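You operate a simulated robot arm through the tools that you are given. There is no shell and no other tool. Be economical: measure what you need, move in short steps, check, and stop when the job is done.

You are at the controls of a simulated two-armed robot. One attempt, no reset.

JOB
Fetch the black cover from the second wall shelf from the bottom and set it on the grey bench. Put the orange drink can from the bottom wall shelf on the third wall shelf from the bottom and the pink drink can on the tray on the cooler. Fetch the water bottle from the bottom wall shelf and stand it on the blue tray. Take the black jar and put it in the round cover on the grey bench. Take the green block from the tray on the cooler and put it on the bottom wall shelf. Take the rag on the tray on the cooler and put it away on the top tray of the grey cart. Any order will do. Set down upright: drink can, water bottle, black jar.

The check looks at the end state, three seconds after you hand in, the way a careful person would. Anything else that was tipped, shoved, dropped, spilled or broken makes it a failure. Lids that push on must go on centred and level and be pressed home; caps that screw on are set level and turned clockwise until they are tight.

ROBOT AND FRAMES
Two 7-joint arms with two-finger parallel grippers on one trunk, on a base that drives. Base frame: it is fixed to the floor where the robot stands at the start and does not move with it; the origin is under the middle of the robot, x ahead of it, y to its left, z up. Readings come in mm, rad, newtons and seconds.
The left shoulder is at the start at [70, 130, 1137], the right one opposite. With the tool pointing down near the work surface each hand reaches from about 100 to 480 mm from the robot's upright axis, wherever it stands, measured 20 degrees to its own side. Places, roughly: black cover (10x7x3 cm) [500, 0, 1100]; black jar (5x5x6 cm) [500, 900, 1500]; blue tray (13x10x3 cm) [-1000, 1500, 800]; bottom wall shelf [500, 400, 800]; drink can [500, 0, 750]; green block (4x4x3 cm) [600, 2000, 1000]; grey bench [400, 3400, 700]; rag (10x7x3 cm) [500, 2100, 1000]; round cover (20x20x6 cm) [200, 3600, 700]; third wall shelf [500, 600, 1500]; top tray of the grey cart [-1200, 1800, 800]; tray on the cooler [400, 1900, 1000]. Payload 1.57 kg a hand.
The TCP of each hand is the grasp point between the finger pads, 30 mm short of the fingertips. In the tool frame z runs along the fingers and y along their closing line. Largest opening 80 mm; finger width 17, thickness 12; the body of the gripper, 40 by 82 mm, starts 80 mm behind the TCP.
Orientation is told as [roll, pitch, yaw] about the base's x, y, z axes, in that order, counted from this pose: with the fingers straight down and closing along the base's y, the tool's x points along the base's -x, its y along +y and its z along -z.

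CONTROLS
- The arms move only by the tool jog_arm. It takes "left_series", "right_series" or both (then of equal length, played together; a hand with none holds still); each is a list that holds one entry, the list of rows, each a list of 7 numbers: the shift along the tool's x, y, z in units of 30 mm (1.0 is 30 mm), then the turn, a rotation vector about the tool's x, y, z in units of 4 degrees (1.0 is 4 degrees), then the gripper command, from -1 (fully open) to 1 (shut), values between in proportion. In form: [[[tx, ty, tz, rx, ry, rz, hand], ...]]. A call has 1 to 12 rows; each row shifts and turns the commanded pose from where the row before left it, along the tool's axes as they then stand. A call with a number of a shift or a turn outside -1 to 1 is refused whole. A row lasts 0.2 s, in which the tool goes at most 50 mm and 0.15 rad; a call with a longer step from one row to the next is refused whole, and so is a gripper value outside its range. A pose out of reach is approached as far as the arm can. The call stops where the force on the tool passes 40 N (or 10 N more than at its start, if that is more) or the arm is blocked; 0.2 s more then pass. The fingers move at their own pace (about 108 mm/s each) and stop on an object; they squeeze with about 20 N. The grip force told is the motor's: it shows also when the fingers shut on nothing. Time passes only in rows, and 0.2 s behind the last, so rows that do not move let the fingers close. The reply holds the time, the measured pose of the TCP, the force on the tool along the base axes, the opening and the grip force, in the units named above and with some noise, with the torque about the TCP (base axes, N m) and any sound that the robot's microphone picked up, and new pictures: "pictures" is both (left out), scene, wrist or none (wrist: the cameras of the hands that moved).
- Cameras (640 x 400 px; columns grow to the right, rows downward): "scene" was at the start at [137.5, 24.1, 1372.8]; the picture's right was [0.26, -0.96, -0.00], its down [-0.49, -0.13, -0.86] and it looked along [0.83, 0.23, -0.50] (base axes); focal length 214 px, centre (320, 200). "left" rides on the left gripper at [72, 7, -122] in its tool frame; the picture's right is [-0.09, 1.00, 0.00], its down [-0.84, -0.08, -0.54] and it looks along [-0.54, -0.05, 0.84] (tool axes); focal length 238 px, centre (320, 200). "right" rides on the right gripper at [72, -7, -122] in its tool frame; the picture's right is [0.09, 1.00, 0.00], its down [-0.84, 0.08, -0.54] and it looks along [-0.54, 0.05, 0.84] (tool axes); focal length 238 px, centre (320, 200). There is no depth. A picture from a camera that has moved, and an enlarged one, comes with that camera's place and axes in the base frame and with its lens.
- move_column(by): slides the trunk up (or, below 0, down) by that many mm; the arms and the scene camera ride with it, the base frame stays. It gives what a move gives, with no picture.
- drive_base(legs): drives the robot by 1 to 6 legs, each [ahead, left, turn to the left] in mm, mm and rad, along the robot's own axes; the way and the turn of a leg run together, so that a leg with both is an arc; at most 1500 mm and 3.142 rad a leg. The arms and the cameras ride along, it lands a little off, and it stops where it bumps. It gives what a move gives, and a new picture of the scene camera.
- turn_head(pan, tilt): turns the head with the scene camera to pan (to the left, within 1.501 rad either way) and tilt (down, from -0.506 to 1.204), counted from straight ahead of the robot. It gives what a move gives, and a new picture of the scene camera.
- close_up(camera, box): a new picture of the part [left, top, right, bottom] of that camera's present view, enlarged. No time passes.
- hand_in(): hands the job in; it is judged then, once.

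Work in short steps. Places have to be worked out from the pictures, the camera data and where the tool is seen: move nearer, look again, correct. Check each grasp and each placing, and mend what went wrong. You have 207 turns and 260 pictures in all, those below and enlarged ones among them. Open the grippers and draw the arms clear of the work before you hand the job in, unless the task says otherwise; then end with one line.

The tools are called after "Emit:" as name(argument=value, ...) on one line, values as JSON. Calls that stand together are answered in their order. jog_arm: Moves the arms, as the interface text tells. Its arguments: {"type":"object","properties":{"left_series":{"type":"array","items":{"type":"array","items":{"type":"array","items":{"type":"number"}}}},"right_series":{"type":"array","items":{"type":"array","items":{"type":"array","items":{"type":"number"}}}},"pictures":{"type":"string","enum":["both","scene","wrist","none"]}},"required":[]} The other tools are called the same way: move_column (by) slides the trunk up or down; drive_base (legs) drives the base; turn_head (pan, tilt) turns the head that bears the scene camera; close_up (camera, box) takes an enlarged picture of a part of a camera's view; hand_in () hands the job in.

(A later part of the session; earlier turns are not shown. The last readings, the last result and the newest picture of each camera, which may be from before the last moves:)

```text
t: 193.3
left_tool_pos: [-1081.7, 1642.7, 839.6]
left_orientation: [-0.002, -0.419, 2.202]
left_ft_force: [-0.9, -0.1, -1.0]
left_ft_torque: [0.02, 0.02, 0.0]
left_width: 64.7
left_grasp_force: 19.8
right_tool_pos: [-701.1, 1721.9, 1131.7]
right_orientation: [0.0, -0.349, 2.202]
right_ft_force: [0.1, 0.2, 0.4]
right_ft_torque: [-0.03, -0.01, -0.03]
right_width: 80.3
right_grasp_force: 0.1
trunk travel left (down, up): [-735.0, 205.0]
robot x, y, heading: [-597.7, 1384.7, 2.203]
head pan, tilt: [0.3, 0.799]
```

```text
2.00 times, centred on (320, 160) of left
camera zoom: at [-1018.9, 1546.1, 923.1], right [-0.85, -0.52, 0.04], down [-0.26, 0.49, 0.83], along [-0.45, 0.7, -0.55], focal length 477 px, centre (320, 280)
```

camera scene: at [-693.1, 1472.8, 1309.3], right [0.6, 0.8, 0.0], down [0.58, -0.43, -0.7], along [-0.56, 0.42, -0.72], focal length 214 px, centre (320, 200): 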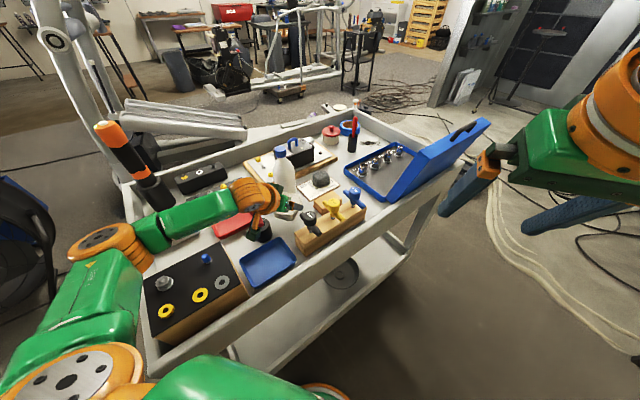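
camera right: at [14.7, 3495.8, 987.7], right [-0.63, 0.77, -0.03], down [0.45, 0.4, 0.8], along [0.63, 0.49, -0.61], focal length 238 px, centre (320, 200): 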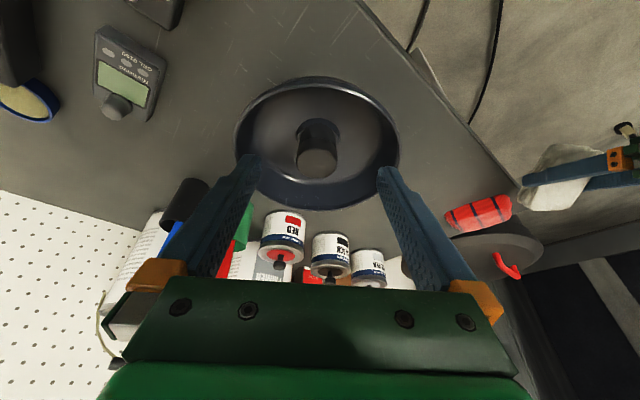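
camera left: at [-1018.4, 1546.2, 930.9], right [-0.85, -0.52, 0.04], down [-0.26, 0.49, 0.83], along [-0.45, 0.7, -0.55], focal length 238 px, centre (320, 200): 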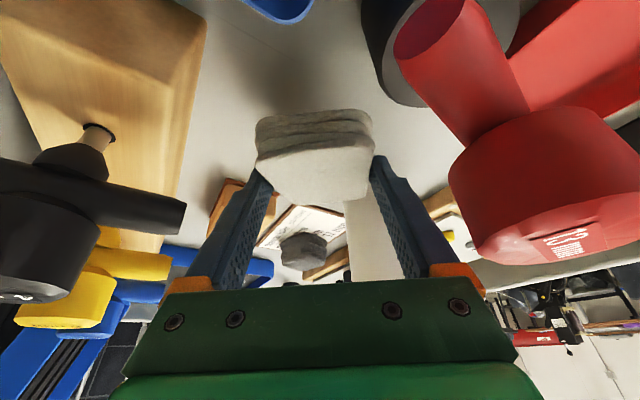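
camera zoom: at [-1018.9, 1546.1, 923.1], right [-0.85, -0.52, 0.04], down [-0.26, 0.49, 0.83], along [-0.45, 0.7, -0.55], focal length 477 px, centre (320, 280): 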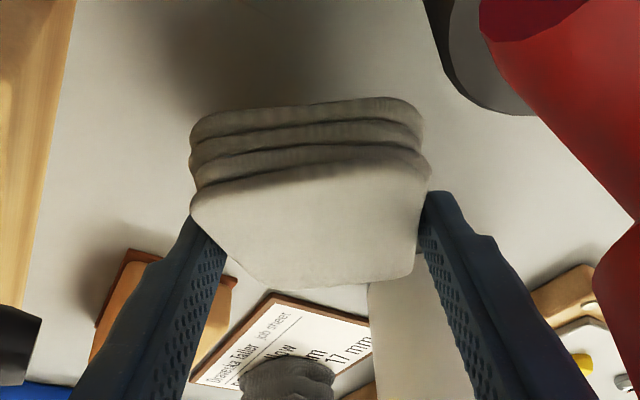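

No contact yet. Going on in small steps.

Emit:
jog_arm(left_series=[[[0.04, 0, 0.092, 0, 0, 0, 1], [0.04, 0, 0.092, 0, 0, 0, 1], [0, 0, 0, 0, 0, 0, 1]]], pictures="none")

Emit:
jog_arm(left_series=[[[0.04, 0, 0.092, 0, 0, 0, 1], [0, 0, 0, 0, 0, 0, 1]]], pictures="wrist")

```text
t: 194.2
left_tool_pos: [-1082.6, 1642.1, 833.9]
left_orientation: [0.001, -0.417, 2.201]
left_ft_force: [-0.2, 0.1, 0.4]
left_ft_torque: [0.02, 0.01, -0.03]
left_width: 65.1
left_grasp_force: 20.4
right_tool_pos: [-701.3, 1722.7, 1133.5]
right_orientation: [0.001, -0.348, 2.202]
right_ft_force: [0.9, -0.1, -0.2]
right_ft_torque: [0.0, 0.05, -0.01]
right_width: 80.0
right_grasp_force: 0.1
trunk travel left (down, up): [-735.0, 205.0]
robot x, y, heading: [-597.9, 1384.1, 2.201]
head pan, tilt: [0.3, 0.799]
```

```text
t: 194.8
left_tool_pos: [-1081.7, 1642.8, 831.2]
left_orientation: [0.001, -0.417, 2.203]
left_ft_force: [-0.4, 0.1, 0.5]
left_ft_torque: [-0.01, -0.02, -0.02]
left_width: 65.1
left_grasp_force: 20.4
right_tool_pos: [-700.0, 1721.7, 1131.8]
right_orientation: [0.0, -0.349, 2.204]
right_ft_force: [0.4, 0.2, -0.2]
right_ft_torque: [0.03, 0.01, 0.02]
right_width: 80.3
right_grasp_force: 0.0
trunk travel left (down, up): [-735.0, 205.0]
robot x, y, heading: [-598.7, 1384.2, 2.2]
head pan, tilt: [0.3, 0.799]
camera left: at [-1019.0, 1546.6, 913.9], right [-0.85, -0.52, 0.04], down [-0.26, 0.49, 0.83], along [-0.45, 0.7, -0.55], focal length 238 px, centre (320, 200)
```

left: 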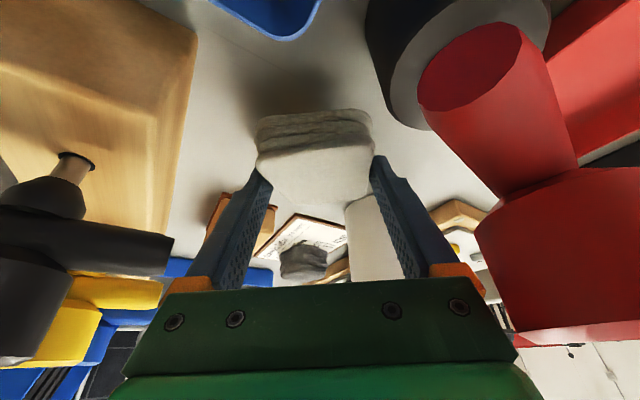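

Still free. Another 8 mm with checks.

Emit:
jog_arm(left_series=[[[0.04, 0, 0.092, 0, 0, 0, 1], [0.04, 0, 0.092, 0, 0, 0, 1], [0, 0, 0, 0, 0, 0, 1]]], pictures="none")

Emit:
jog_arm(left_series=[[[0.04, 0, 0.092, 0, 0, 0, 1], [0, 0, 0, 0, 0, 0, 1]]], pictures="wrist")

Emit:
close_up(camera="scene", box=[220, 150, 364, 240])

```text
t: 195.6
left_tool_pos: [-1080.3, 1641.0, 825.8]
left_orientation: [0.0, -0.421, 2.201]
left_ft_force: [-3.3, 0.7, 12.3]
left_ft_torque: [0.51, 0.53, 0.04]
left_width: 65.2
left_grasp_force: 19.6
right_tool_pos: [-698.9, 1719.6, 1133.2]
right_orientation: [0.001, -0.35, 2.201]
right_ft_force: [1.3, -0.4, -0.7]
right_ft_torque: [0.03, -0.02, 0.02]
right_width: 79.7
right_grasp_force: 0.0
trunk travel left (down, up): [-735.0, 205.0]
robot x, y, heading: [-598.7, 1382.0, 2.203]
head pan, tilt: [0.3, 0.799]
```

```text
t: 196.2
left_tool_pos: [-1079.2, 1640.2, 823.4]
left_orientation: [0.0, -0.42, 2.204]
left_ft_force: [-0.9, -2.4, 13.2]
left_ft_torque: [0.47, 0.46, 0.13]
left_width: 65.0
left_grasp_force: 20.1
right_tool_pos: [-698.4, 1719.2, 1133.8]
right_orientation: [0.002, -0.353, 2.203]
right_ft_force: [0.9, 0.9, 0.7]
right_ft_torque: [0.0, 0.0, 0.0]
right_width: 79.8
right_grasp_force: 0.1
trunk travel left (down, up): [-735.0, 205.0]
robot x, y, heading: [-596.8, 1385.4, 2.207]
head pan, tilt: [0.3, 0.799]
camera left: at [-1016.1, 1544.4, 906.8], right [-0.85, -0.52, 0.04], down [-0.26, 0.48, 0.84], along [-0.45, 0.7, -0.55], focal length 238 px, centre (320, 200)
```

left: 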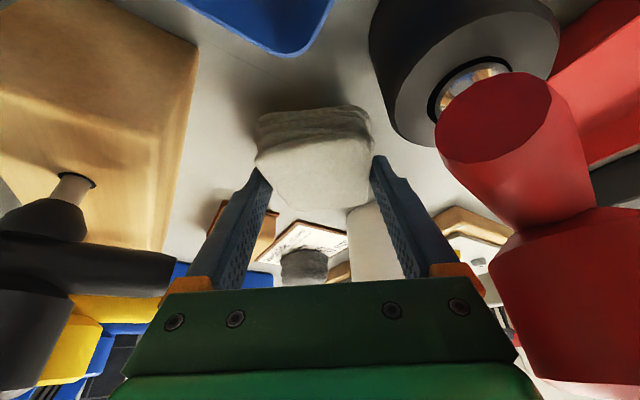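

```text
4.44 times, centred on (292, 195) of scene
camera zoom: at [-689.6, 1469.5, 1309.9], right [0.6, 0.8, 0.0], down [0.57, -0.43, -0.7], along [-0.56, 0.42, -0.71], focal length 953 px, centre (444, 222)
```

zoom: 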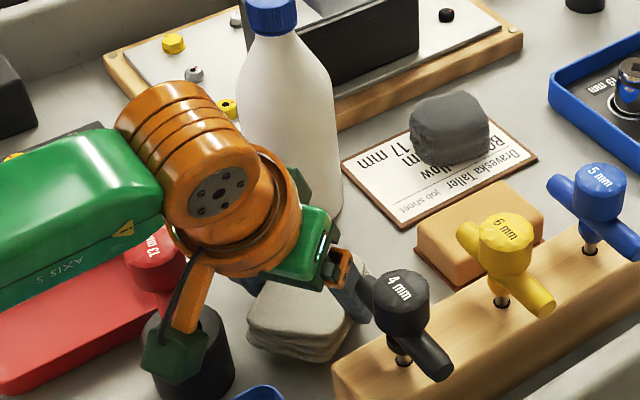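

The rag's far edge is on the tray (13 N, contact ~58 mm ahead). Opening slightly so it settles, then looking.

Emit:
jog_arm(left_series=[[[0, 0, 0, 0, 0, 0, -0.7], [0, 0, 0, 0, 0, 0, -0.8], [0, 0, 0, 0, 0, 0, -0.8]]], pictures="wrist")

Emit:
close_up(camera="scene", box=[220, 150, 364, 240])

```text
t: 196.9
left_tool_pos: [-1082.1, 1642.7, 821.2]
left_orientation: [-0.001, -0.419, 2.201]
left_ft_force: [0.0, 0.6, 0.1]
left_ft_torque: [0.0, 0.0, 0.01]
left_width: 72.2
left_grasp_force: 0.0
right_tool_pos: [-700.2, 1721.1, 1132.3]
right_orientation: [0.0, -0.35, 2.201]
right_ft_force: [-0.3, 0.0, -0.4]
right_ft_torque: [-0.01, 0.0, -0.03]
right_width: 80.1
right_grasp_force: 0.0
trunk travel left (down, up): [-735.0, 205.0]
robot x, y, heading: [-596.1, 1382.7, 2.198]
head pan, tilt: [0.3, 0.799]
camera left: at [-1018.5, 1546.9, 904.9], right [-0.85, -0.52, 0.04], down [-0.26, 0.49, 0.83], along [-0.45, 0.7, -0.55], focal length 238 px, centre (320, 200)
```

left: 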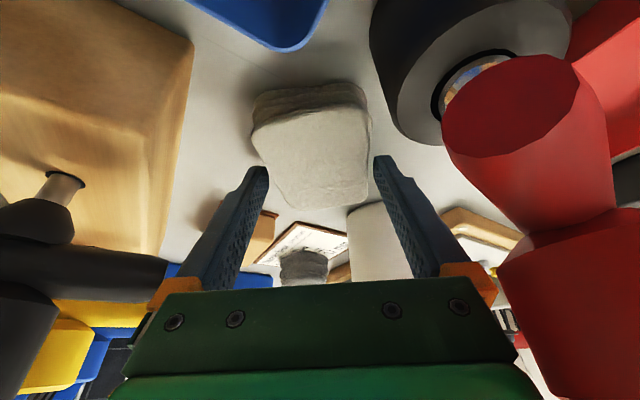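

```text
4.44 times, centred on (292, 195) of scene
camera zoom: at [-693.3, 1473.1, 1309.3], right [0.6, 0.8, 0.0], down [0.58, -0.43, -0.7], along [-0.56, 0.42, -0.72], focal length 953 px, centre (444, 222)
```

zoom: 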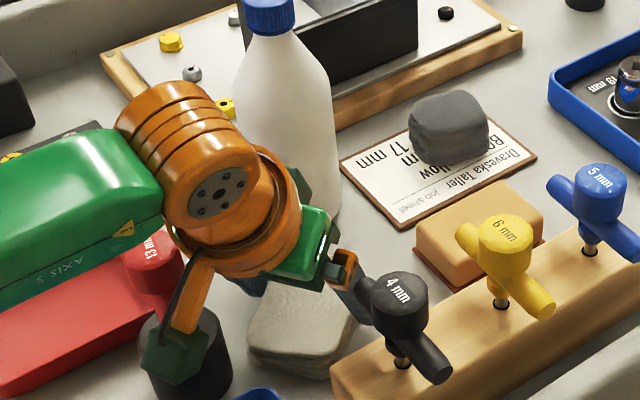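

The rag is down flat. Raising straight up with the trunk, then checking.

Emit:
move_column(by=200)

Emit:
drive_base(legs=[[-250, 0, 0]])

Emit:
close_up(camera="scene", box=[220, 130, 412, 250])

```text
t: 199.1
left_tool_pos: [-1081.5, 1642.3, 1021.5]
left_orientation: [-0.002, -0.416, 2.202]
left_ft_force: [0.2, -0.5, 0.1]
left_ft_torque: [-0.01, -0.01, 0.02]
left_width: 71.8
left_grasp_force: 0.0
right_tool_pos: [-700.9, 1720.9, 1333.0]
right_orientation: [-0.001, -0.349, 2.203]
right_ft_force: [-0.3, 0.4, 0.3]
right_ft_torque: [0.02, 0.01, -0.01]
right_width: 80.0
right_grasp_force: 0.1
trunk travel left (down, up): [-935.0, 5.0]
robot x, y, heading: [-600.8, 1385.8, 2.199]
head pan, tilt: [0.3, 0.799]
```

```text
t: 200.9
left_tool_pos: [-938.0, 1447.1, 1020.3]
left_orientation: [0.0, -0.416, 2.201]
left_ft_force: [0.4, 0.2, 0.0]
left_ft_torque: [0.0, 0.02, -0.04]
left_width: 71.9
left_grasp_force: 0.1
right_tool_pos: [-557.1, 1525.2, 1331.2]
right_orientation: [0.0, -0.344, 2.201]
right_ft_force: [-0.1, -0.6, 0.0]
right_ft_torque: [0.0, 0.0, -0.02]
right_width: 80.1
right_grasp_force: 0.0
trunk travel left (down, up): [-935.0, 5.0]
robot x, y, heading: [-454.0, 1185.2, 2.196]
head pan, tilt: [0.3, 0.799]
camera scene: at [-550.4, 1277.9, 1508.9], right [0.6, 0.8, 0.0], down [0.58, -0.43, -0.69], along [-0.56, 0.41, -0.72], focal length 214 px, centre (320, 200)
```

scene: 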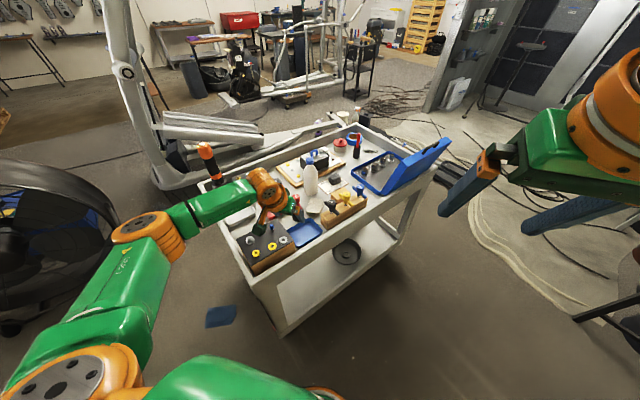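

```text
3.33 times, centred on (316, 190) of scene
camera zoom: at [-550.4, 1277.9, 1508.9], right [0.6, 0.8, 0.0], down [0.58, -0.43, -0.69], along [-0.56, 0.41, -0.72], focal length 715 px, centre (333, 233)
```

zoom: 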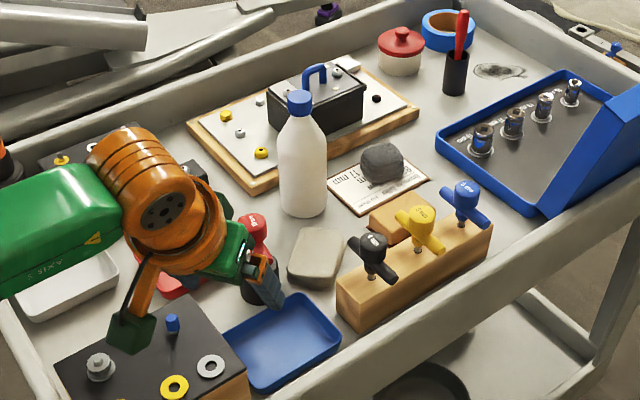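

The rag lies flat on the cart and nothing else was disturbed. Next the green block, at about (574,2003), behind the glass jug. I'll use the left hand from the cooler's left front, approaching diagonally to pass beside the jug. First I raise the left hand, then turn and drive.

Emit:
jog_arm(left_series=[[[-0.407, 0, -0.914, 0, 0, 0, -1], [-0.407, 0, -0.914, 0, 0, 0, -1], [-0.407, 0, -0.914, 0, 0, 0, -1], [-0.407, 0, -0.914, 0, 0, 0, -1], [-0.407, 0, -0.914, 0, 0, 0, -1], [-0.407, 0, -0.914, 0, 0, 0, -1], [0, 0, 0, 0, 0, 0, -1]]], pictures="none")

Emit:
drive_base(legs=[[0, 0, -2.75]])

```text
t: 202.5
left_tool_pos: [-936.6, 1444.5, 1202.3]
left_orientation: [0.001, -0.417, 2.2]
left_ft_force: [-0.3, 0.4, 0.5]
left_ft_torque: [0.01, -0.01, -0.03]
left_width: 80.1
left_grasp_force: 0.0
right_tool_pos: [-555.9, 1523.3, 1333.0]
right_orientation: [0.0, -0.349, 2.201]
right_ft_force: [1.1, -0.8, 0.2]
right_ft_torque: [0.04, 0.01, -0.03]
right_width: 79.9
right_grasp_force: 0.0
trunk travel left (down, up): [-935.0, 5.0]
robot x, y, heading: [-451.6, 1186.4, 2.199]
head pan, tilt: [0.3, 0.799]
```

```text
t: 209.4
left_tool_pos: [92.2, 1121.9, 1201.0]
left_orientation: [0.0, -0.416, -0.56]
left_ft_force: [-0.2, -0.1, 0.3]
left_ft_torque: [0.02, 0.04, 0.04]
left_width: 80.0
left_grasp_force: 0.1
right_tool_pos: [-233.1, 907.8, 1332.7]
right_orientation: [0.0, -0.35, -0.561]
right_ft_force: [0.1, 0.2, 1.4]
right_ft_torque: [0.03, 0.01, -0.02]
right_width: 79.9
right_grasp_force: 0.1
trunk travel left (down, up): [-935.0, 5.0]
robot x, y, heading: [-451.0, 1185.1, -0.56]
head pan, tilt: [0.3, 0.799]
camera scene: at [-332.5, 1137.9, 1509.3], right [-0.26, -0.97, 0.0], down [-0.69, 0.19, -0.7], along [0.67, -0.18, -0.72], focal length 214 px, centre (320, 200)
```

scene: 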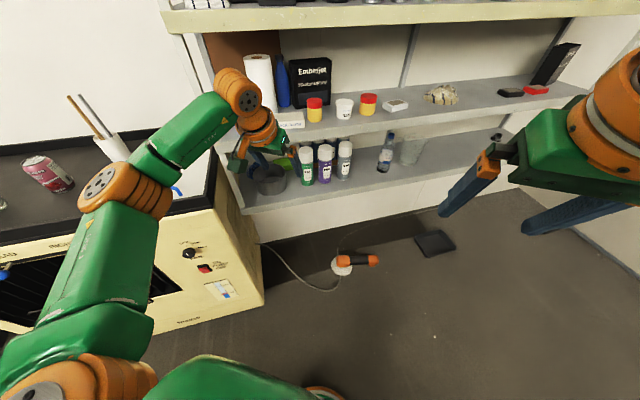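

Driving in two legs: first along the aisle, then in towards the cooler's left front.

Emit:
drive_base(legs=[[-533, 849, 0], [220, 138, 0]])

Emit:
turn_head(pan=0.3, tilt=0.8)

```text
t: 216.2
left_tool_pos: [347.4, 2135.1, 1204.3]
left_orientation: [0.0, -0.421, -0.565]
left_ft_force: [-0.5, 0.7, -0.1]
left_ft_torque: [-0.03, 0.02, 0.0]
left_width: 79.8
left_grasp_force: 0.1
right_tool_pos: [20.1, 1922.4, 1332.8]
right_orientation: [0.002, -0.354, -0.564]
right_ft_force: [0.2, 0.2, 0.7]
right_ft_torque: [-0.01, -0.01, 0.03]
right_width: 79.9
right_grasp_force: 0.1
trunk travel left (down, up): [-935.0, 5.0]
robot x, y, heading: [-197.6, 2200.2, -0.564]
head pan, tilt: [0.3, 0.799]
camera scene: at [-79.0, 2151.3, 1509.8], right [-0.26, -0.97, 0.0], down [-0.69, 0.19, -0.7], along [0.68, -0.18, -0.71], focal length 214 px, centre (320, 200)
```

scene: 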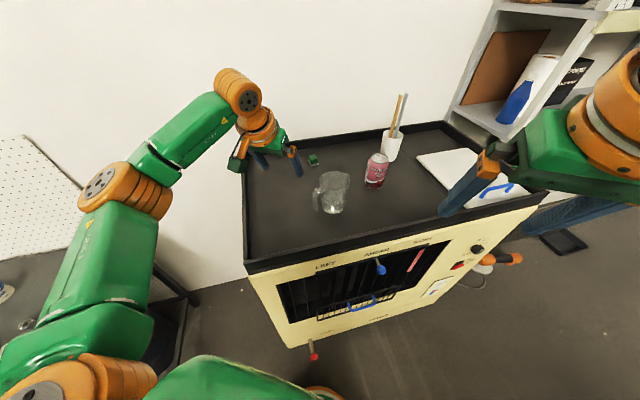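

```text
t: 216.8
left_tool_pos: [348.5, 2134.1, 1202.1]
left_orientation: [-0.001, -0.419, -0.563]
left_ft_force: [-0.4, -0.4, 0.4]
left_ft_torque: [0.0, -0.06, 0.01]
left_width: 80.1
left_grasp_force: 0.1
right_tool_pos: [23.6, 1921.8, 1331.3]
right_orientation: [0.002, -0.349, -0.565]
right_ft_force: [-0.9, 0.5, 0.8]
right_ft_torque: [0.02, -0.01, 0.02]
right_width: 80.0
right_grasp_force: 0.0
trunk travel left (down, up): [-935.0, 5.0]
robot x, y, heading: [-195.9, 2196.2, -0.566]
head pan, tilt: [0.3, 0.799]
camera scene: at [-75.9, 2151.2, 1509.5], right [-0.26, -0.97, 0.0], down [-0.69, 0.19, -0.7], along [0.67, -0.18, -0.72], focal length 214 px, centre (320, 200)
```

scene: 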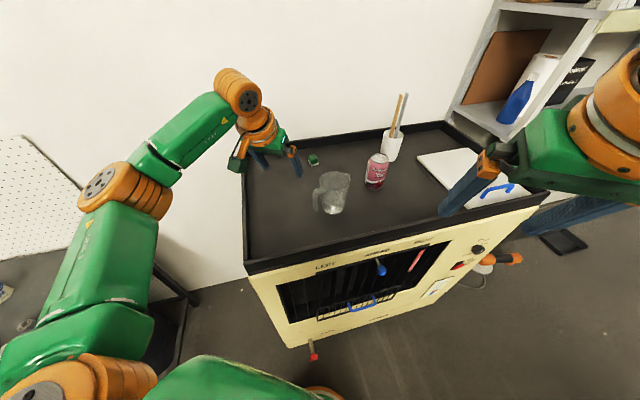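

Block confirmed at about (568,2002). Pitching the left hand to ~56°, driving 110 mm closer and lowering the trunk 110 mm.

Emit:
jog_arm(left_series=[[[-0.47, 0, 0, 0, -1, 0, -0.6], [-0.47, 0, 0, 0, -1, 0, -0.6], [-0.47, 0, 0, 0, -1, 0, -0.6], [-0.47, 0, 0, 0, -1, 0, -0.6], [-0.47, 0, 0, 0, -1, 0, -0.6], [-0.47, 0, 0, 0, -1, 0, -0.6], [-0.47, 0, 0, 0, -1, 0, -0.6], [-0.47, 0, 0, 0, -1, 0, -0.6], [0, 0, 0, 0, 0, 0, -0.6]]], pictures="none")

Emit:
drive_base(legs=[[110, 0, 0]])

Emit:
move_column(by=-110)

Emit:
jog_arm(left_series=[[[0, 0, 0, 0, 0, 0, -0.6]]], pictures="both")

```text
t: 218.8
left_tool_pos: [424.9, 2088.0, 1269.7]
left_orientation: [0.0, -0.977, -0.564]
left_ft_force: [-0.7, -0.2, 0.1]
left_ft_torque: [0.01, 0.01, -0.01]
left_width: 63.9
left_grasp_force: 0.1
right_tool_pos: [24.7, 1920.5, 1333.0]
right_orientation: [0.0, -0.35, -0.565]
right_ft_force: [0.4, -0.3, -0.3]
right_ft_torque: [0.03, 0.01, -0.01]
right_width: 80.2
right_grasp_force: 0.1
trunk travel left (down, up): [-935.0, 5.0]
robot x, y, heading: [-197.1, 2195.8, -0.56]
head pan, tilt: [0.3, 0.799]
```

```text
t: 220.0
left_tool_pos: [504.7, 2045.1, 1271.7]
left_orientation: [-0.002, -0.982, -0.548]
left_ft_force: [0.1, -0.4, 0.3]
left_ft_torque: [0.01, 0.01, -0.01]
left_width: 64.0
left_grasp_force: 0.0
right_tool_pos: [107.1, 1872.4, 1335.0]
right_orientation: [0.0, -0.352, -0.548]
right_ft_force: [0.2, 1.2, -0.6]
right_ft_torque: [-0.02, 0.01, 0.01]
right_width: 79.9
right_grasp_force: 0.1
trunk travel left (down, up): [-935.0, 5.0]
robot x, y, heading: [-113.2, 2144.1, -0.546]
head pan, tilt: [0.3, 0.799]
camera scene: at [4.1, 2100.5, 1509.9], right [-0.25, -0.97, 0.0], down [-0.69, 0.17, -0.7], along [0.68, -0.17, -0.71], focal length 214 px, centre (320, 200)
```

scene: 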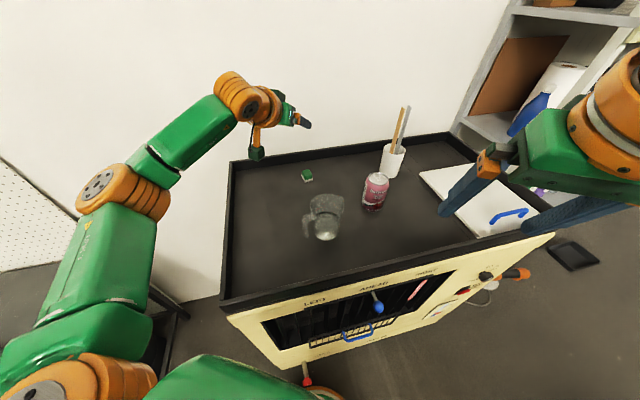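

```text
t: 221.4
left_tool_pos: [508.2, 2041.7, 1158.9]
left_orientation: [-0.001, -0.978, -0.55]
left_ft_force: [0.3, -0.7, -0.2]
left_ft_torque: [0.01, -0.01, 0.01]
left_width: 64.0
left_grasp_force: 0.0
right_tool_pos: [110.9, 1868.5, 1222.1]
right_orientation: [-0.001, -0.349, -0.548]
right_ft_force: [-0.2, -0.3, -0.5]
right_ft_torque: [0.03, 0.03, -0.02]
right_width: 79.9
right_grasp_force: 0.1
trunk travel left (down, up): [-825.0, 115.0]
robot x, y, heading: [-115.0, 2145.1, -0.549]
head pan, tilt: [0.3, 0.799]
```

```text
t: 221.8
left_tool_pos: [509.5, 2041.7, 1160.7]
left_orientation: [0.002, -0.975, -0.549]
left_ft_force: [-0.3, 0.2, -0.2]
left_ft_torque: [0.01, 0.0, -0.01]
left_width: 64.0
left_grasp_force: 0.0
right_tool_pos: [111.2, 1868.7, 1222.1]
right_orientation: [0.0, -0.349, -0.547]
right_ft_force: [0.0, 0.4, 0.4]
right_ft_torque: [0.01, 0.02, 0.0]
right_width: 79.9
right_grasp_force: 0.2
trunk travel left (down, up): [-825.0, 115.0]
robot x, y, heading: [-113.3, 2146.4, -0.547]
head pan, tilt: [0.3, 0.799]
camera scene: at [8.6, 2097.0, 1399.4], right [-0.25, -0.97, 0.0], down [-0.69, 0.18, -0.7], along [0.68, -0.17, -0.72], focal length 214 px, centre (320, 200)
camera left: at [391.8, 2122.1, 1169.4], right [0.56, 0.82, 0.08], down [-0.02, -0.08, 1.0], along [0.83, -0.56, -0.02], focal length 238 px, centre (320, 200)
```

scene: 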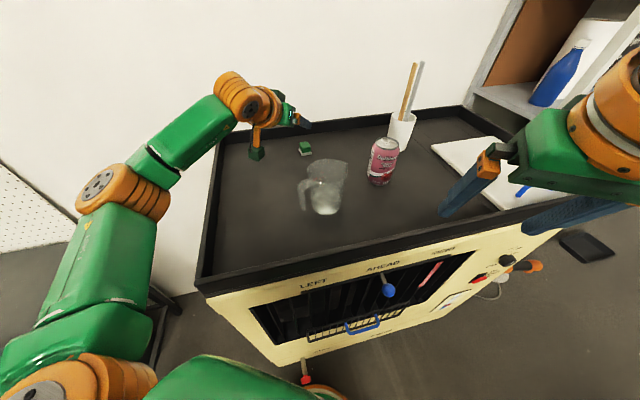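
left: 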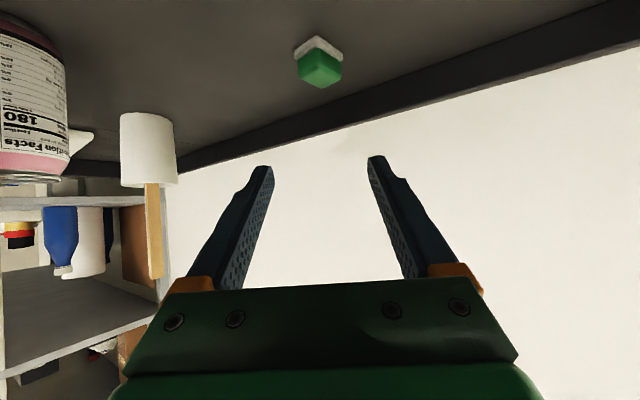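

A close-up of the block will show its orientation.

Emit:
close_up(camera="left", box=[260, 20, 380, 110])

Emit:
close_up(camera="scene", box=[270, 120, 350, 180])

```text
4.44 times, centred on (320, 65) of left
camera zoom: at [391.8, 2122.1, 1169.4], right [0.56, 0.82, 0.08], down [-0.02, -0.08, 1.0], along [0.83, -0.56, -0.02], focal length 1059 px, centre (320, 800)
```

zoom: 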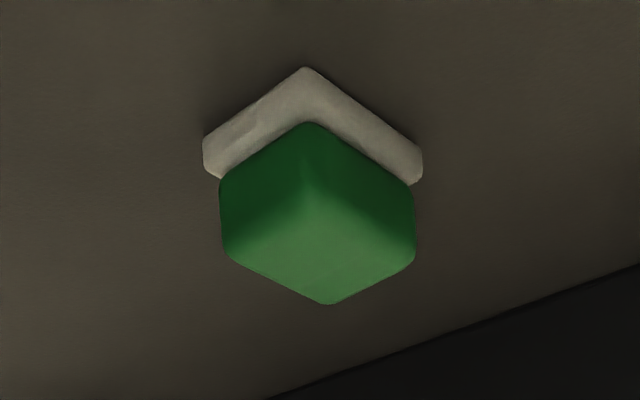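

```text
6.67 times, centred on (310, 150) of scene
camera zoom: at [8.6, 2097.0, 1399.4], right [-0.25, -0.97, 0.0], down [-0.69, 0.18, -0.7], along [0.68, -0.17, -0.72], focal length 1430 px, centre (387, 533)
```

zoom: 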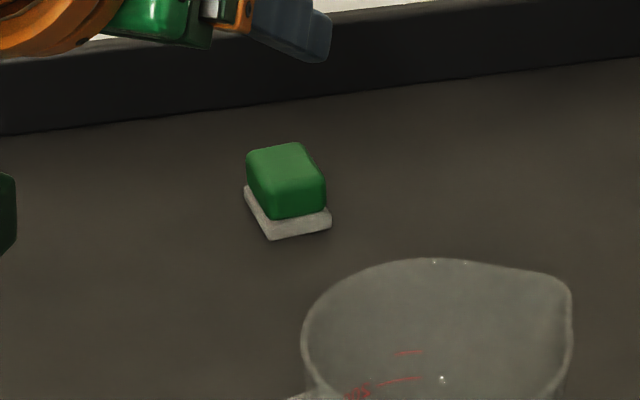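

The block's sides run along the base axes, so the hand must be yawed. I'll turn the robot a bit further right and yaw the tool back by ~24°. That leaves a small misalignment which the squeeze will straighten, while the forearm stays clear of the jug.

Emit:
drive_base(legs=[[0, 0, -0.2]])

Emit:
jog_arm(left_series=[[[0, 0, 0, -0.82, 0, -0.55, -0.6], [0, 0, 0, -0.82, 0, -0.55, -0.6], [0, 0, 0, -0.82, 0, -0.55, -0.6], [0, 0, 0, -0.82, 0, -0.55, -0.6], [0, 0, 0, -0.82, 0, -0.55, -0.6], [0, 0, 0, -0.82, 0, -0.55, -0.6], [0, 0, 0, 0, 0, 0, -0.6]]], pictures="both")

```text
t: 222.9
left_tool_pos: [476.4, 1919.8, 1159.7]
left_orientation: [-0.001, -0.977, -0.749]
left_ft_force: [0.4, 0.2, -0.3]
left_ft_torque: [-0.02, 0.03, -0.02]
left_width: 64.0
left_grasp_force: 0.1
right_tool_pos: [53.2, 1829.0, 1223.5]
right_orientation: [0.0, -0.348, -0.747]
right_ft_force: [-0.5, 0.4, 0.5]
right_ft_torque: [0.02, -0.02, -0.01]
right_width: 79.8
right_grasp_force: 0.0
trunk travel left (down, up): [-825.0, 115.0]
robot x, y, heading: [-107.8, 2140.6, -0.748]
head pan, tilt: [0.3, 0.799]
camera scene: at [-2.2, 2073.6, 1399.3], right [-0.43, -0.9, 0.0], down [-0.65, 0.31, -0.7], along [0.63, -0.3, -0.72], focal length 214 px, centre (320, 200)
```

scene: 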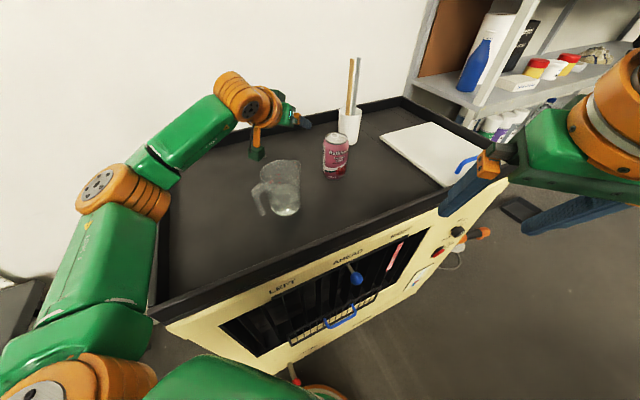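

```text
t: 224.5
left_tool_pos: [476.2, 1919.4, 1159.6]
left_orientation: [0.003, -0.977, -0.338]
left_ft_force: [-0.6, -0.4, 0.2]
left_ft_torque: [-0.01, 0.0, 0.03]
left_width: 63.8
left_grasp_force: 0.1
right_tool_pos: [51.9, 1830.3, 1222.6]
right_orientation: [-0.001, -0.348, -0.75]
right_ft_force: [0.0, 0.0, -0.5]
right_ft_torque: [0.0, -0.01, -0.03]
right_width: 80.0
right_grasp_force: 0.1
trunk travel left (down, up): [-825.0, 115.0]
robot x, y, heading: [-114.3, 2139.4, -0.747]
head pan, tilt: [0.3, 0.799]
camera scene: at [-2.7, 2073.2, 1399.4], right [-0.43, -0.9, 0.0], down [-0.65, 0.31, -0.7], along [0.63, -0.3, -0.72], focal length 214 px, centre (320, 200)
camera left: at [345.1, 1972.9, 1169.4], right [0.38, 0.92, 0.08], down [-0.01, -0.08, 1.0], along [0.93, -0.38, -0.02], focal length 238 px, centre (320, 200)
```

scene: 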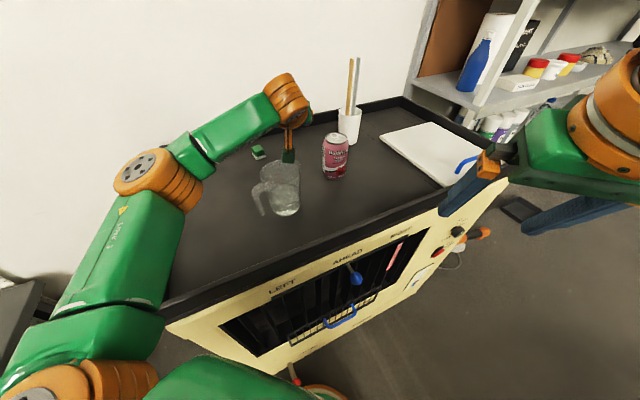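
left: 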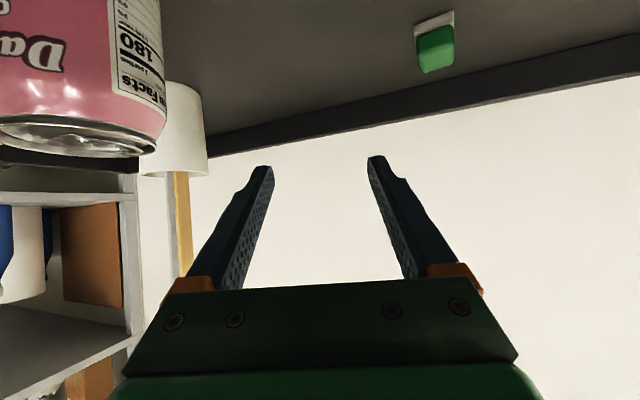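

The camera stalk is close over the jug, so I raise the trunk 50 mm first. Then I shift the hand left and forward to above the block.

Emit:
move_column(by=50)

Emit:
jog_arm(left_series=[[[0, 0.93, 0, 0, 0, 0, -0.6], [0, 0.93, 0, 0, 0, 0, -0.6], [0, 0.93, 0, 0, 0, 0, -0.6], [0, 0.93, 0, 0, 0, 0, -0.6], [-0.4, 0, 0.594, 0, 0, 0, -0.6], [-0.4, 0, 0.594, 0, 0, 0, -0.6], [0, 0, 0, 0, 0, 0, -0.6]]], pictures="both")

```text
t: 225.5
left_tool_pos: [476.2, 1920.1, 1209.4]
left_orientation: [0.002, -0.975, -0.339]
left_ft_force: [0.7, 0.3, 1.0]
left_ft_torque: [-0.02, 0.02, -0.02]
left_width: 64.0
left_grasp_force: 0.1
right_tool_pos: [52.3, 1830.3, 1273.7]
right_orientation: [0.0, -0.35, -0.75]
right_ft_force: [0.0, 0.5, 0.3]
right_ft_torque: [0.03, 0.0, 0.0]
right_width: 80.2
right_grasp_force: 0.0
trunk travel left (down, up): [-875.0, 65.0]
robot x, y, heading: [-110.8, 2143.6, -0.745]
head pan, tilt: [0.3, 0.799]
```

```text
t: 227.1
left_tool_pos: [551.2, 2010.4, 1210.6]
left_orientation: [0.003, -0.976, -0.338]
left_ft_force: [0.4, 0.4, -0.2]
left_ft_torque: [0.0, 0.0, -0.01]
left_width: 64.3
left_grasp_force: 0.1
right_tool_pos: [51.1, 1830.4, 1273.4]
right_orientation: [0.001, -0.349, -0.75]
right_ft_force: [0.2, 0.4, -0.4]
right_ft_torque: [0.01, -0.03, -0.02]
right_width: 80.0
right_grasp_force: 0.0
trunk travel left (down, up): [-875.0, 65.0]
robot x, y, heading: [-114.1, 2140.3, -0.752]
head pan, tilt: [0.3, 0.799]
camera scene: at [-3.1, 2073.8, 1449.4], right [-0.43, -0.9, 0.0], down [-0.65, 0.31, -0.7], along [0.63, -0.3, -0.72], focal length 214 px, centre (320, 200)
camera left: at [421.5, 2063.7, 1220.1], right [0.38, 0.92, 0.08], down [-0.01, -0.08, 1.0], along [0.93, -0.38, -0.02], focal length 238 px, centre (320, 200)
```

scene: 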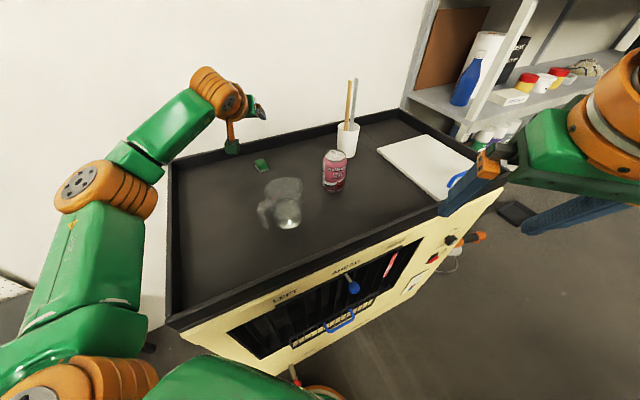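
left: 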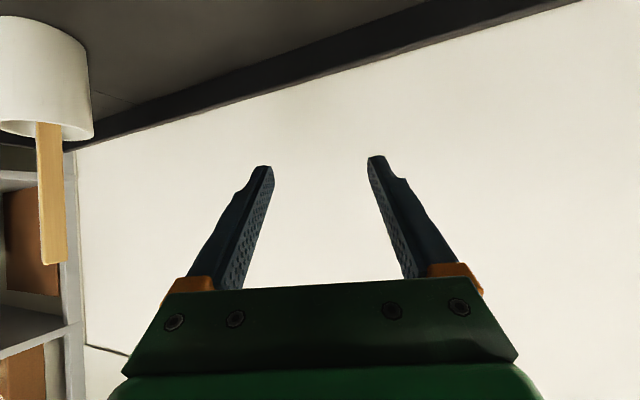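

Lowering the trunk 100 mm and moving 20 mm forward, then viewing the block again.

Emit:
move_column(by=-100)

Emit:
jog_arm(left_series=[[[0, 0, 0, 0, 0, 0, -0.6]]], pictures="both")

```text
t: 228.4
left_tool_pos: [552.3, 2009.1, 1110.4]
left_orientation: [0.0, -0.977, -0.338]
left_ft_force: [0.0, 0.4, 0.0]
left_ft_torque: [0.0, 0.02, 0.0]
left_width: 64.2
left_grasp_force: 0.0
right_tool_pos: [52.0, 1828.8, 1172.8]
right_orientation: [0.0, -0.35, -0.749]
right_ft_force: [-0.7, -0.4, -0.4]
right_ft_torque: [0.01, 0.02, 0.0]
right_width: 79.9
right_grasp_force: 0.0
trunk travel left (down, up): [-775.0, 165.0]
robot x, y, heading: [-115.2, 2141.2, -0.748]
head pan, tilt: [0.3, 0.799]
```

```text
t: 228.8
left_tool_pos: [552.6, 2009.7, 1109.7]
left_orientation: [0.001, -0.976, -0.339]
left_ft_force: [0.0, -0.3, -0.7]
left_ft_torque: [0.01, -0.02, -0.01]
left_width: 64.1
left_grasp_force: 0.2
right_tool_pos: [51.5, 1829.7, 1173.0]
right_orientation: [0.0, -0.348, -0.749]
right_ft_force: [0.1, 0.6, 0.4]
right_ft_torque: [0.01, 0.04, -0.01]
right_width: 80.0
right_grasp_force: 0.0
trunk travel left (down, up): [-775.0, 165.0]
robot x, y, heading: [-110.4, 2139.4, -0.753]
head pan, tilt: [0.3, 0.799]
camera scene: at [-2.7, 2073.0, 1349.4], right [-0.43, -0.9, 0.0], down [-0.65, 0.31, -0.7], along [0.63, -0.3, -0.72], focal length 214 px, centre (320, 200)
camera left: at [421.7, 2063.1, 1119.9], right [0.38, 0.92, 0.08], down [-0.01, -0.08, 1.0], along [0.93, -0.38, -0.02], focal length 238 px, centre (320, 200)
```

scene: 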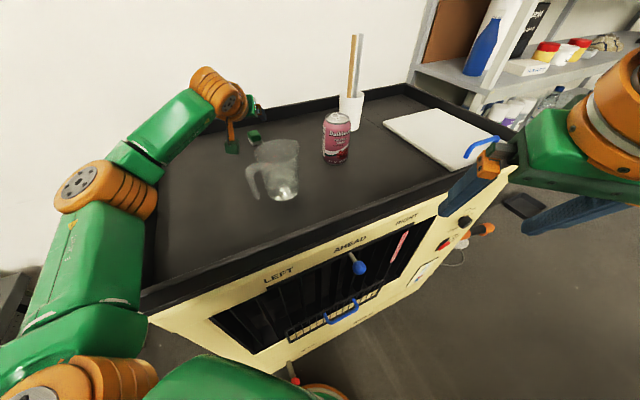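
left: 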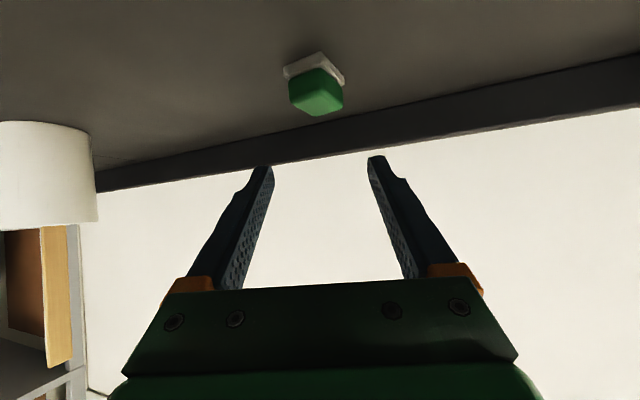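

Block centre ≈(589,2000). Moving 36 mm forward, descending 45 mm, then checking.

Emit:
jog_arm(left_series=[[[-0.335, 0.06, 0.497, 0, 0, 0, -0.6], [-0.335, 0.06, 0.497, 0, 0, 0, -0.6], [0.6, 0, 0.404, 0, 0, 0, -0.6], [0.6, 0, 0.404, 0, 0, 0, -0.6], [0, 0, 0, 0, 0, 0, -0.6]]], pictures="wrist")

```text
t: 230.0
left_tool_pos: [586.6, 2001.4, 1066.5]
left_orientation: [0.003, -0.975, -0.341]
left_ft_force: [0.0, 1.1, -0.1]
left_ft_torque: [0.01, 0.0, -0.02]
left_width: 63.8
left_grasp_force: 0.0
right_tool_pos: [51.1, 1829.2, 1172.1]
right_orientation: [-0.001, -0.349, -0.748]
right_ft_force: [0.1, 0.0, -0.3]
right_ft_torque: [-0.02, -0.02, 0.0]
right_width: 79.9
right_grasp_force: 0.0
trunk travel left (down, up): [-775.0, 165.0]
robot x, y, heading: [-113.6, 2142.8, -0.747]
head pan, tilt: [0.3, 0.799]
camera left: at [456.1, 2054.4, 1076.6], right [0.38, 0.92, 0.08], down [-0.01, -0.08, 1.0], along [0.93, -0.38, -0.02], focal length 238 px, centre (320, 200)
```

left: 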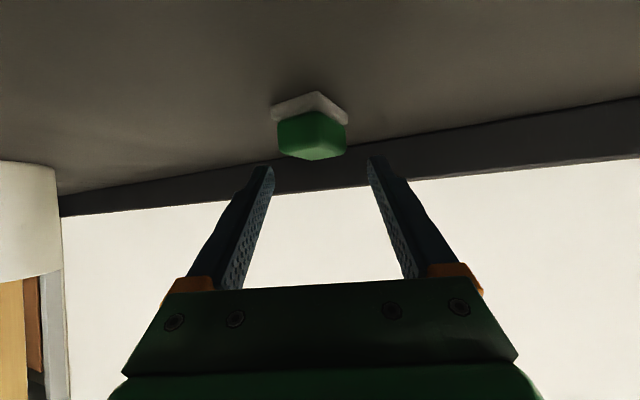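

Aligned to within a few millimetres. Shifting 4 mm right, descending 21 mm and closing.

Emit:
jog_arm(left_series=[[[-0.07, -0.13, 0.11, 0, 0, 0, -0.7], [0.3, 0, 0.2, 0, 0, 0, -0.7], [0.28, 0, 0.19, 0, 0, 0, -0.7], [0, 0, 0, 0, 0, 0, -0.2], [0, 0, 0, 0, 0, 0, 0.3], [0, 0, 0, 0, 0, 0, 1], [0, 0, 0, 0, 0, 0, 1]]], pictures="wrist")

```text
t: 231.6
left_tool_pos: [589.1, 1996.7, 1045.8]
left_orientation: [0.001, -0.975, -0.339]
left_ft_force: [-0.3, 0.6, 0.0]
left_ft_torque: [0.01, -0.01, 0.0]
left_width: 29.0
left_grasp_force: 20.5
right_tool_pos: [51.6, 1828.7, 1172.6]
right_orientation: [0.0, -0.35, -0.749]
right_ft_force: [0.0, 0.9, -0.1]
right_ft_torque: [0.02, 0.0, 0.0]
right_width: 80.1
right_grasp_force: 0.1
trunk travel left (down, up): [-775.0, 165.0]
robot x, y, heading: [-108.2, 2140.7, -0.746]
head pan, tilt: [0.3, 0.799]
camera left: at [458.3, 2050.1, 1054.7], right [0.38, 0.92, 0.08], down [-0.01, -0.08, 1.0], along [0.93, -0.38, -0.02], focal length 238 px, centre (320, 200)
```

left: 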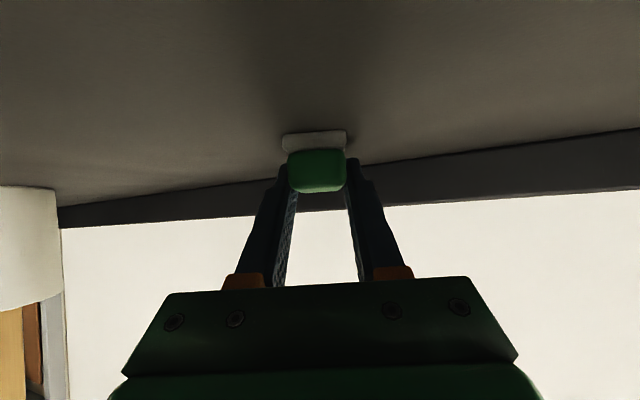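

Gripped (29 mm) and squared up in the fingers. Lifting with the trunk and verifying.

Emit:
move_column(by=150)

Emit:
jog_arm(left_series=[[[0, 0, 0, 0, 0, 0, 1]]], pictures="both")

```text
t: 233.3
left_tool_pos: [590.8, 1995.8, 1195.1]
left_orientation: [0.002, -0.977, -0.34]
left_ft_force: [-0.6, -0.5, -0.5]
left_ft_torque: [0.03, 0.03, -0.02]
left_width: 28.9
left_grasp_force: 20.3
right_tool_pos: [52.0, 1829.8, 1323.4]
right_orientation: [0.0, -0.348, -0.75]
right_ft_force: [0.2, -0.8, 0.0]
right_ft_torque: [0.0, -0.02, -0.01]
right_width: 79.9
right_grasp_force: 0.0
trunk travel left (down, up): [-925.0, 15.0]
robot x, y, heading: [-109.6, 2140.0, -0.75]
head pan, tilt: [0.3, 0.799]
```

```text
t: 233.7
left_tool_pos: [589.5, 1996.5, 1195.7]
left_orientation: [0.001, -0.975, -0.341]
left_ft_force: [-0.4, 1.2, -0.2]
left_ft_torque: [0.01, -0.01, -0.01]
left_width: 29.1
left_grasp_force: 20.3
right_tool_pos: [51.3, 1830.6, 1322.1]
right_orientation: [-0.001, -0.35, -0.748]
right_ft_force: [0.2, 0.6, -0.5]
right_ft_torque: [-0.02, -0.01, 0.0]
right_width: 79.9
right_grasp_force: 0.0
trunk travel left (down, up): [-925.0, 15.0]
robot x, y, heading: [-111.0, 2141.9, -0.749]
head pan, tilt: [0.3, 0.799]
camera scene: at [-2.8, 2073.1, 1499.3], right [-0.43, -0.9, 0.0], down [-0.65, 0.31, -0.7], along [0.63, -0.3, -0.72], focal length 214 px, centre (320, 200)
camera left: at [458.3, 2050.1, 1204.8], right [0.38, 0.92, 0.08], down [-0.01, -0.08, 1.0], along [0.93, -0.38, -0.02], focal length 238 px, centre (320, 200)
```

scene: 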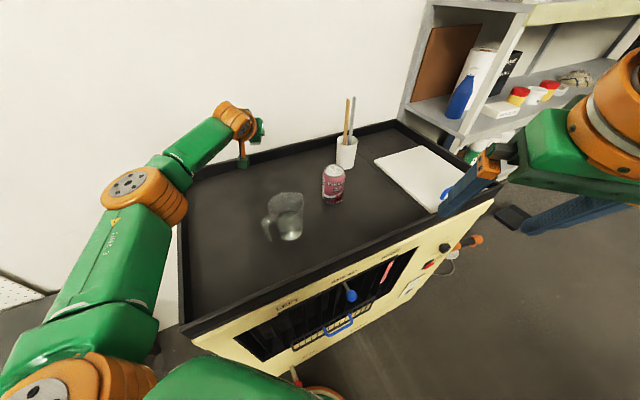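
left: 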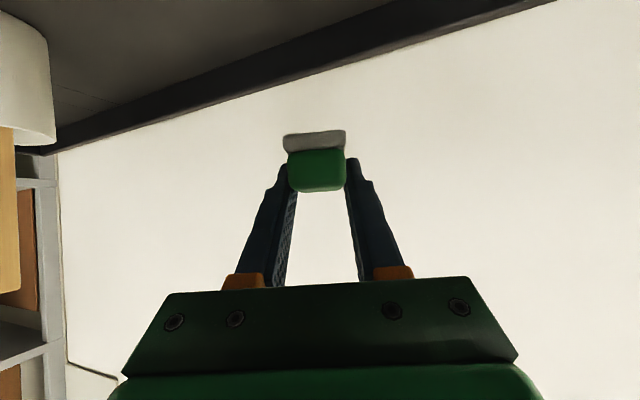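

The block, with its white backing, is held. Backing away from the cooler, then straightening and tucking the left hand.

Emit:
drive_base(legs=[[-380, 0, 0]])

Emit:
jog_arm(left_series=[[[0.2, -0.8, -0.3, 0.82, 0, 0.55, 1], [0.2, -0.8, -0.3, 0.82, 0, 0.55, 1], [0.2, -0.8, -0.3, 0.82, 0, 0.55, 1], [0.2, -0.8, -0.3, 0.82, 0, 0.55, 1], [0.2, -0.8, -0.3, 0.82, 0, 0.55, 1], [0.2, -0.8, -0.3, 0.82, 0, 0.55, 1], [0.5, 0, -0.75, 0, 0, 0, 1], [0.5, 0, -0.75, 0, 0, 0, 1], [0.5, 0, -0.75, 0, 0, 0, 1], [0, 0, 0, 0, 0, 0, 1]]], pictures="wrist")

```text
t: 236.2
left_tool_pos: [313.5, 2253.9, 1193.6]
left_orientation: [0.002, -0.973, -0.337]
left_ft_force: [0.3, 0.3, 0.2]
left_ft_torque: [-0.02, 0.04, 0.03]
left_width: 29.2
left_grasp_force: 19.6
right_tool_pos: [-224.6, 2086.7, 1320.7]
right_orientation: [-0.001, -0.347, -0.746]
right_ft_force: [0.4, -0.4, 0.1]
right_ft_torque: [0.0, 0.01, -0.02]
right_width: 79.8
right_grasp_force: 0.0
trunk travel left (down, up): [-925.0, 15.0]
robot x, y, heading: [-393.3, 2400.9, -0.747]
head pan, tilt: [0.3, 0.799]
camera scene: at [-278.6, 2329.7, 1499.0], right [-0.43, -0.9, 0.0], down [-0.65, 0.31, -0.7], along [0.63, -0.3, -0.72], focal length 214 px, centre (320, 200)
```

scene: 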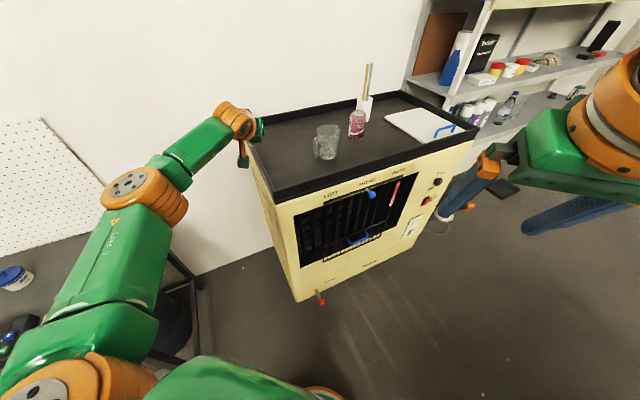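

```text
t: 238.3
left_tool_pos: [124.8, 2218.6, 1194.2]
left_orientation: [0.002, -0.976, -0.748]
left_ft_force: [-0.3, -0.8, -0.3]
left_ft_torque: [0.01, 0.01, -0.02]
left_width: 29.0
left_grasp_force: 19.9
right_tool_pos: [-226.0, 2087.3, 1322.5]
right_orientation: [0.0, -0.348, -0.746]
right_ft_force: [-0.5, -0.3, -0.1]
right_ft_torque: [-0.03, -0.02, 0.01]
right_width: 80.3
right_grasp_force: 0.1
trunk travel left (down, up): [-925.0, 15.0]
robot x, y, heading: [-390.9, 2400.3, -0.746]
head pan, tilt: [0.3, 0.799]
camera left: at [26.1, 2320.9, 1204.3], right [0.72, 0.69, 0.08], down [-0.04, -0.07, 1.0], along [0.7, -0.72, -0.02], focal length 238 px, centre (320, 200)
```

left: 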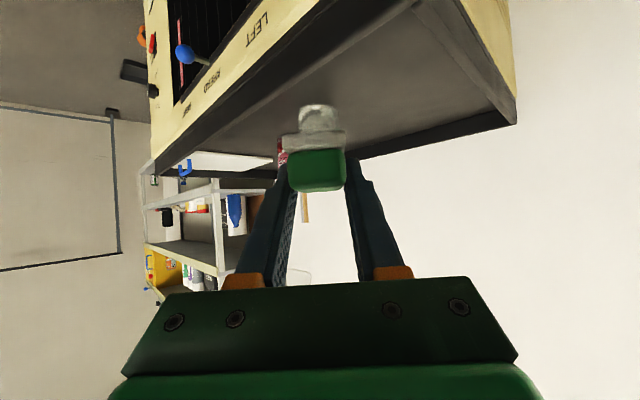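

Turning to face the shelf wall and driving back along the aisle to the shelf's right part.

Emit:
drive_base(legs=[[0, 0, 0.747], [-60, -1250, 0], [0, -1250, 0]])

Emit:
turn_head(pan=0.2, tilt=0.55)

```text
t: 252.5
left_tool_pos: [74.6, 141.1, 1193.9]
left_orientation: [-0.002, -0.976, 0.015]
left_ft_force: [0.2, 0.4, -0.1]
left_ft_torque: [-0.02, 0.01, 0.0]
left_width: 29.1
left_grasp_force: 20.0
right_tool_pos: [-88.5, -196.1, 1322.8]
right_orientation: [-0.001, -0.349, 0.017]
right_ft_force: [0.1, -0.3, 0.9]
right_ft_torque: [-0.02, 0.01, 0.0]
right_width: 79.9
right_grasp_force: 0.0
trunk travel left (down, up): [-925.0, 15.0]
robot x, y, heading: [-424.9, -83.7, 0.014]
head pan, tilt: [0.3, 0.799]
camera scene: at [-296.8, -58.0, 1499.3], right [0.31, -0.95, 0.0], down [-0.68, -0.22, -0.7], along [0.66, 0.22, -0.72], focal length 214 px, centre (320, 200)
```

scene: 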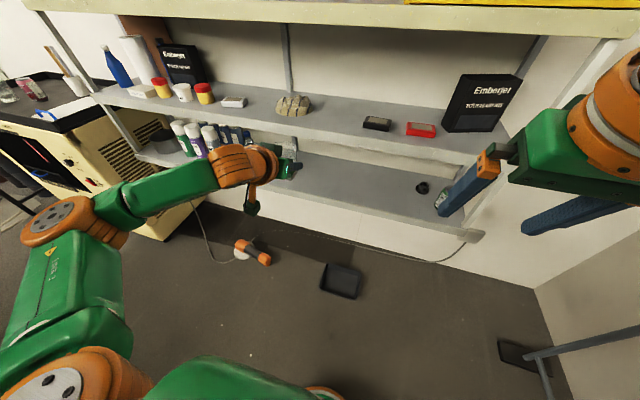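

```text
t: 253.3
left_tool_pos: [74.1, 140.5, 1194.8]
left_orientation: [-0.002, -0.976, 0.015]
left_ft_force: [-0.3, 0.2, -0.5]
left_ft_torque: [0.0, 0.03, -0.03]
left_width: 28.8
left_grasp_force: 19.9
right_tool_pos: [-89.9, -197.7, 1323.3]
right_orientation: [-0.002, -0.349, 0.014]
right_ft_force: [-0.2, 0.5, -0.2]
right_ft_torque: [0.03, 0.02, -0.01]
right_width: 80.0
right_grasp_force: 0.1
trunk travel left (down, up): [-925.0, 15.0]
robot x, y, heading: [-421.6, -80.2, 0.015]
head pan, tilt: [0.201, 0.55]
camera scene: at [-285.8, -64.9, 1520.7], right [0.21, -0.98, 0.0], down [-0.51, -0.11, -0.85], along [0.83, 0.18, -0.52], focal length 214 px, centre (320, 200)
```

scene: 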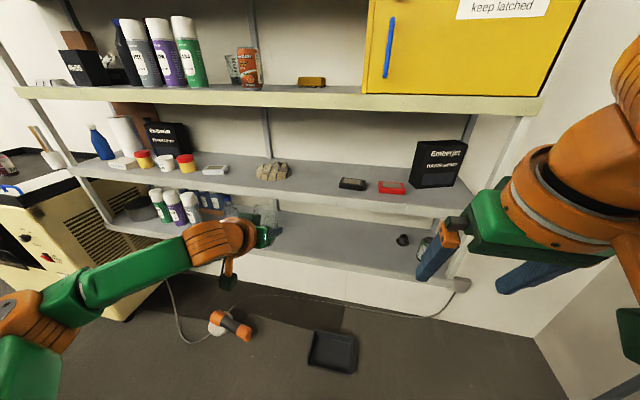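

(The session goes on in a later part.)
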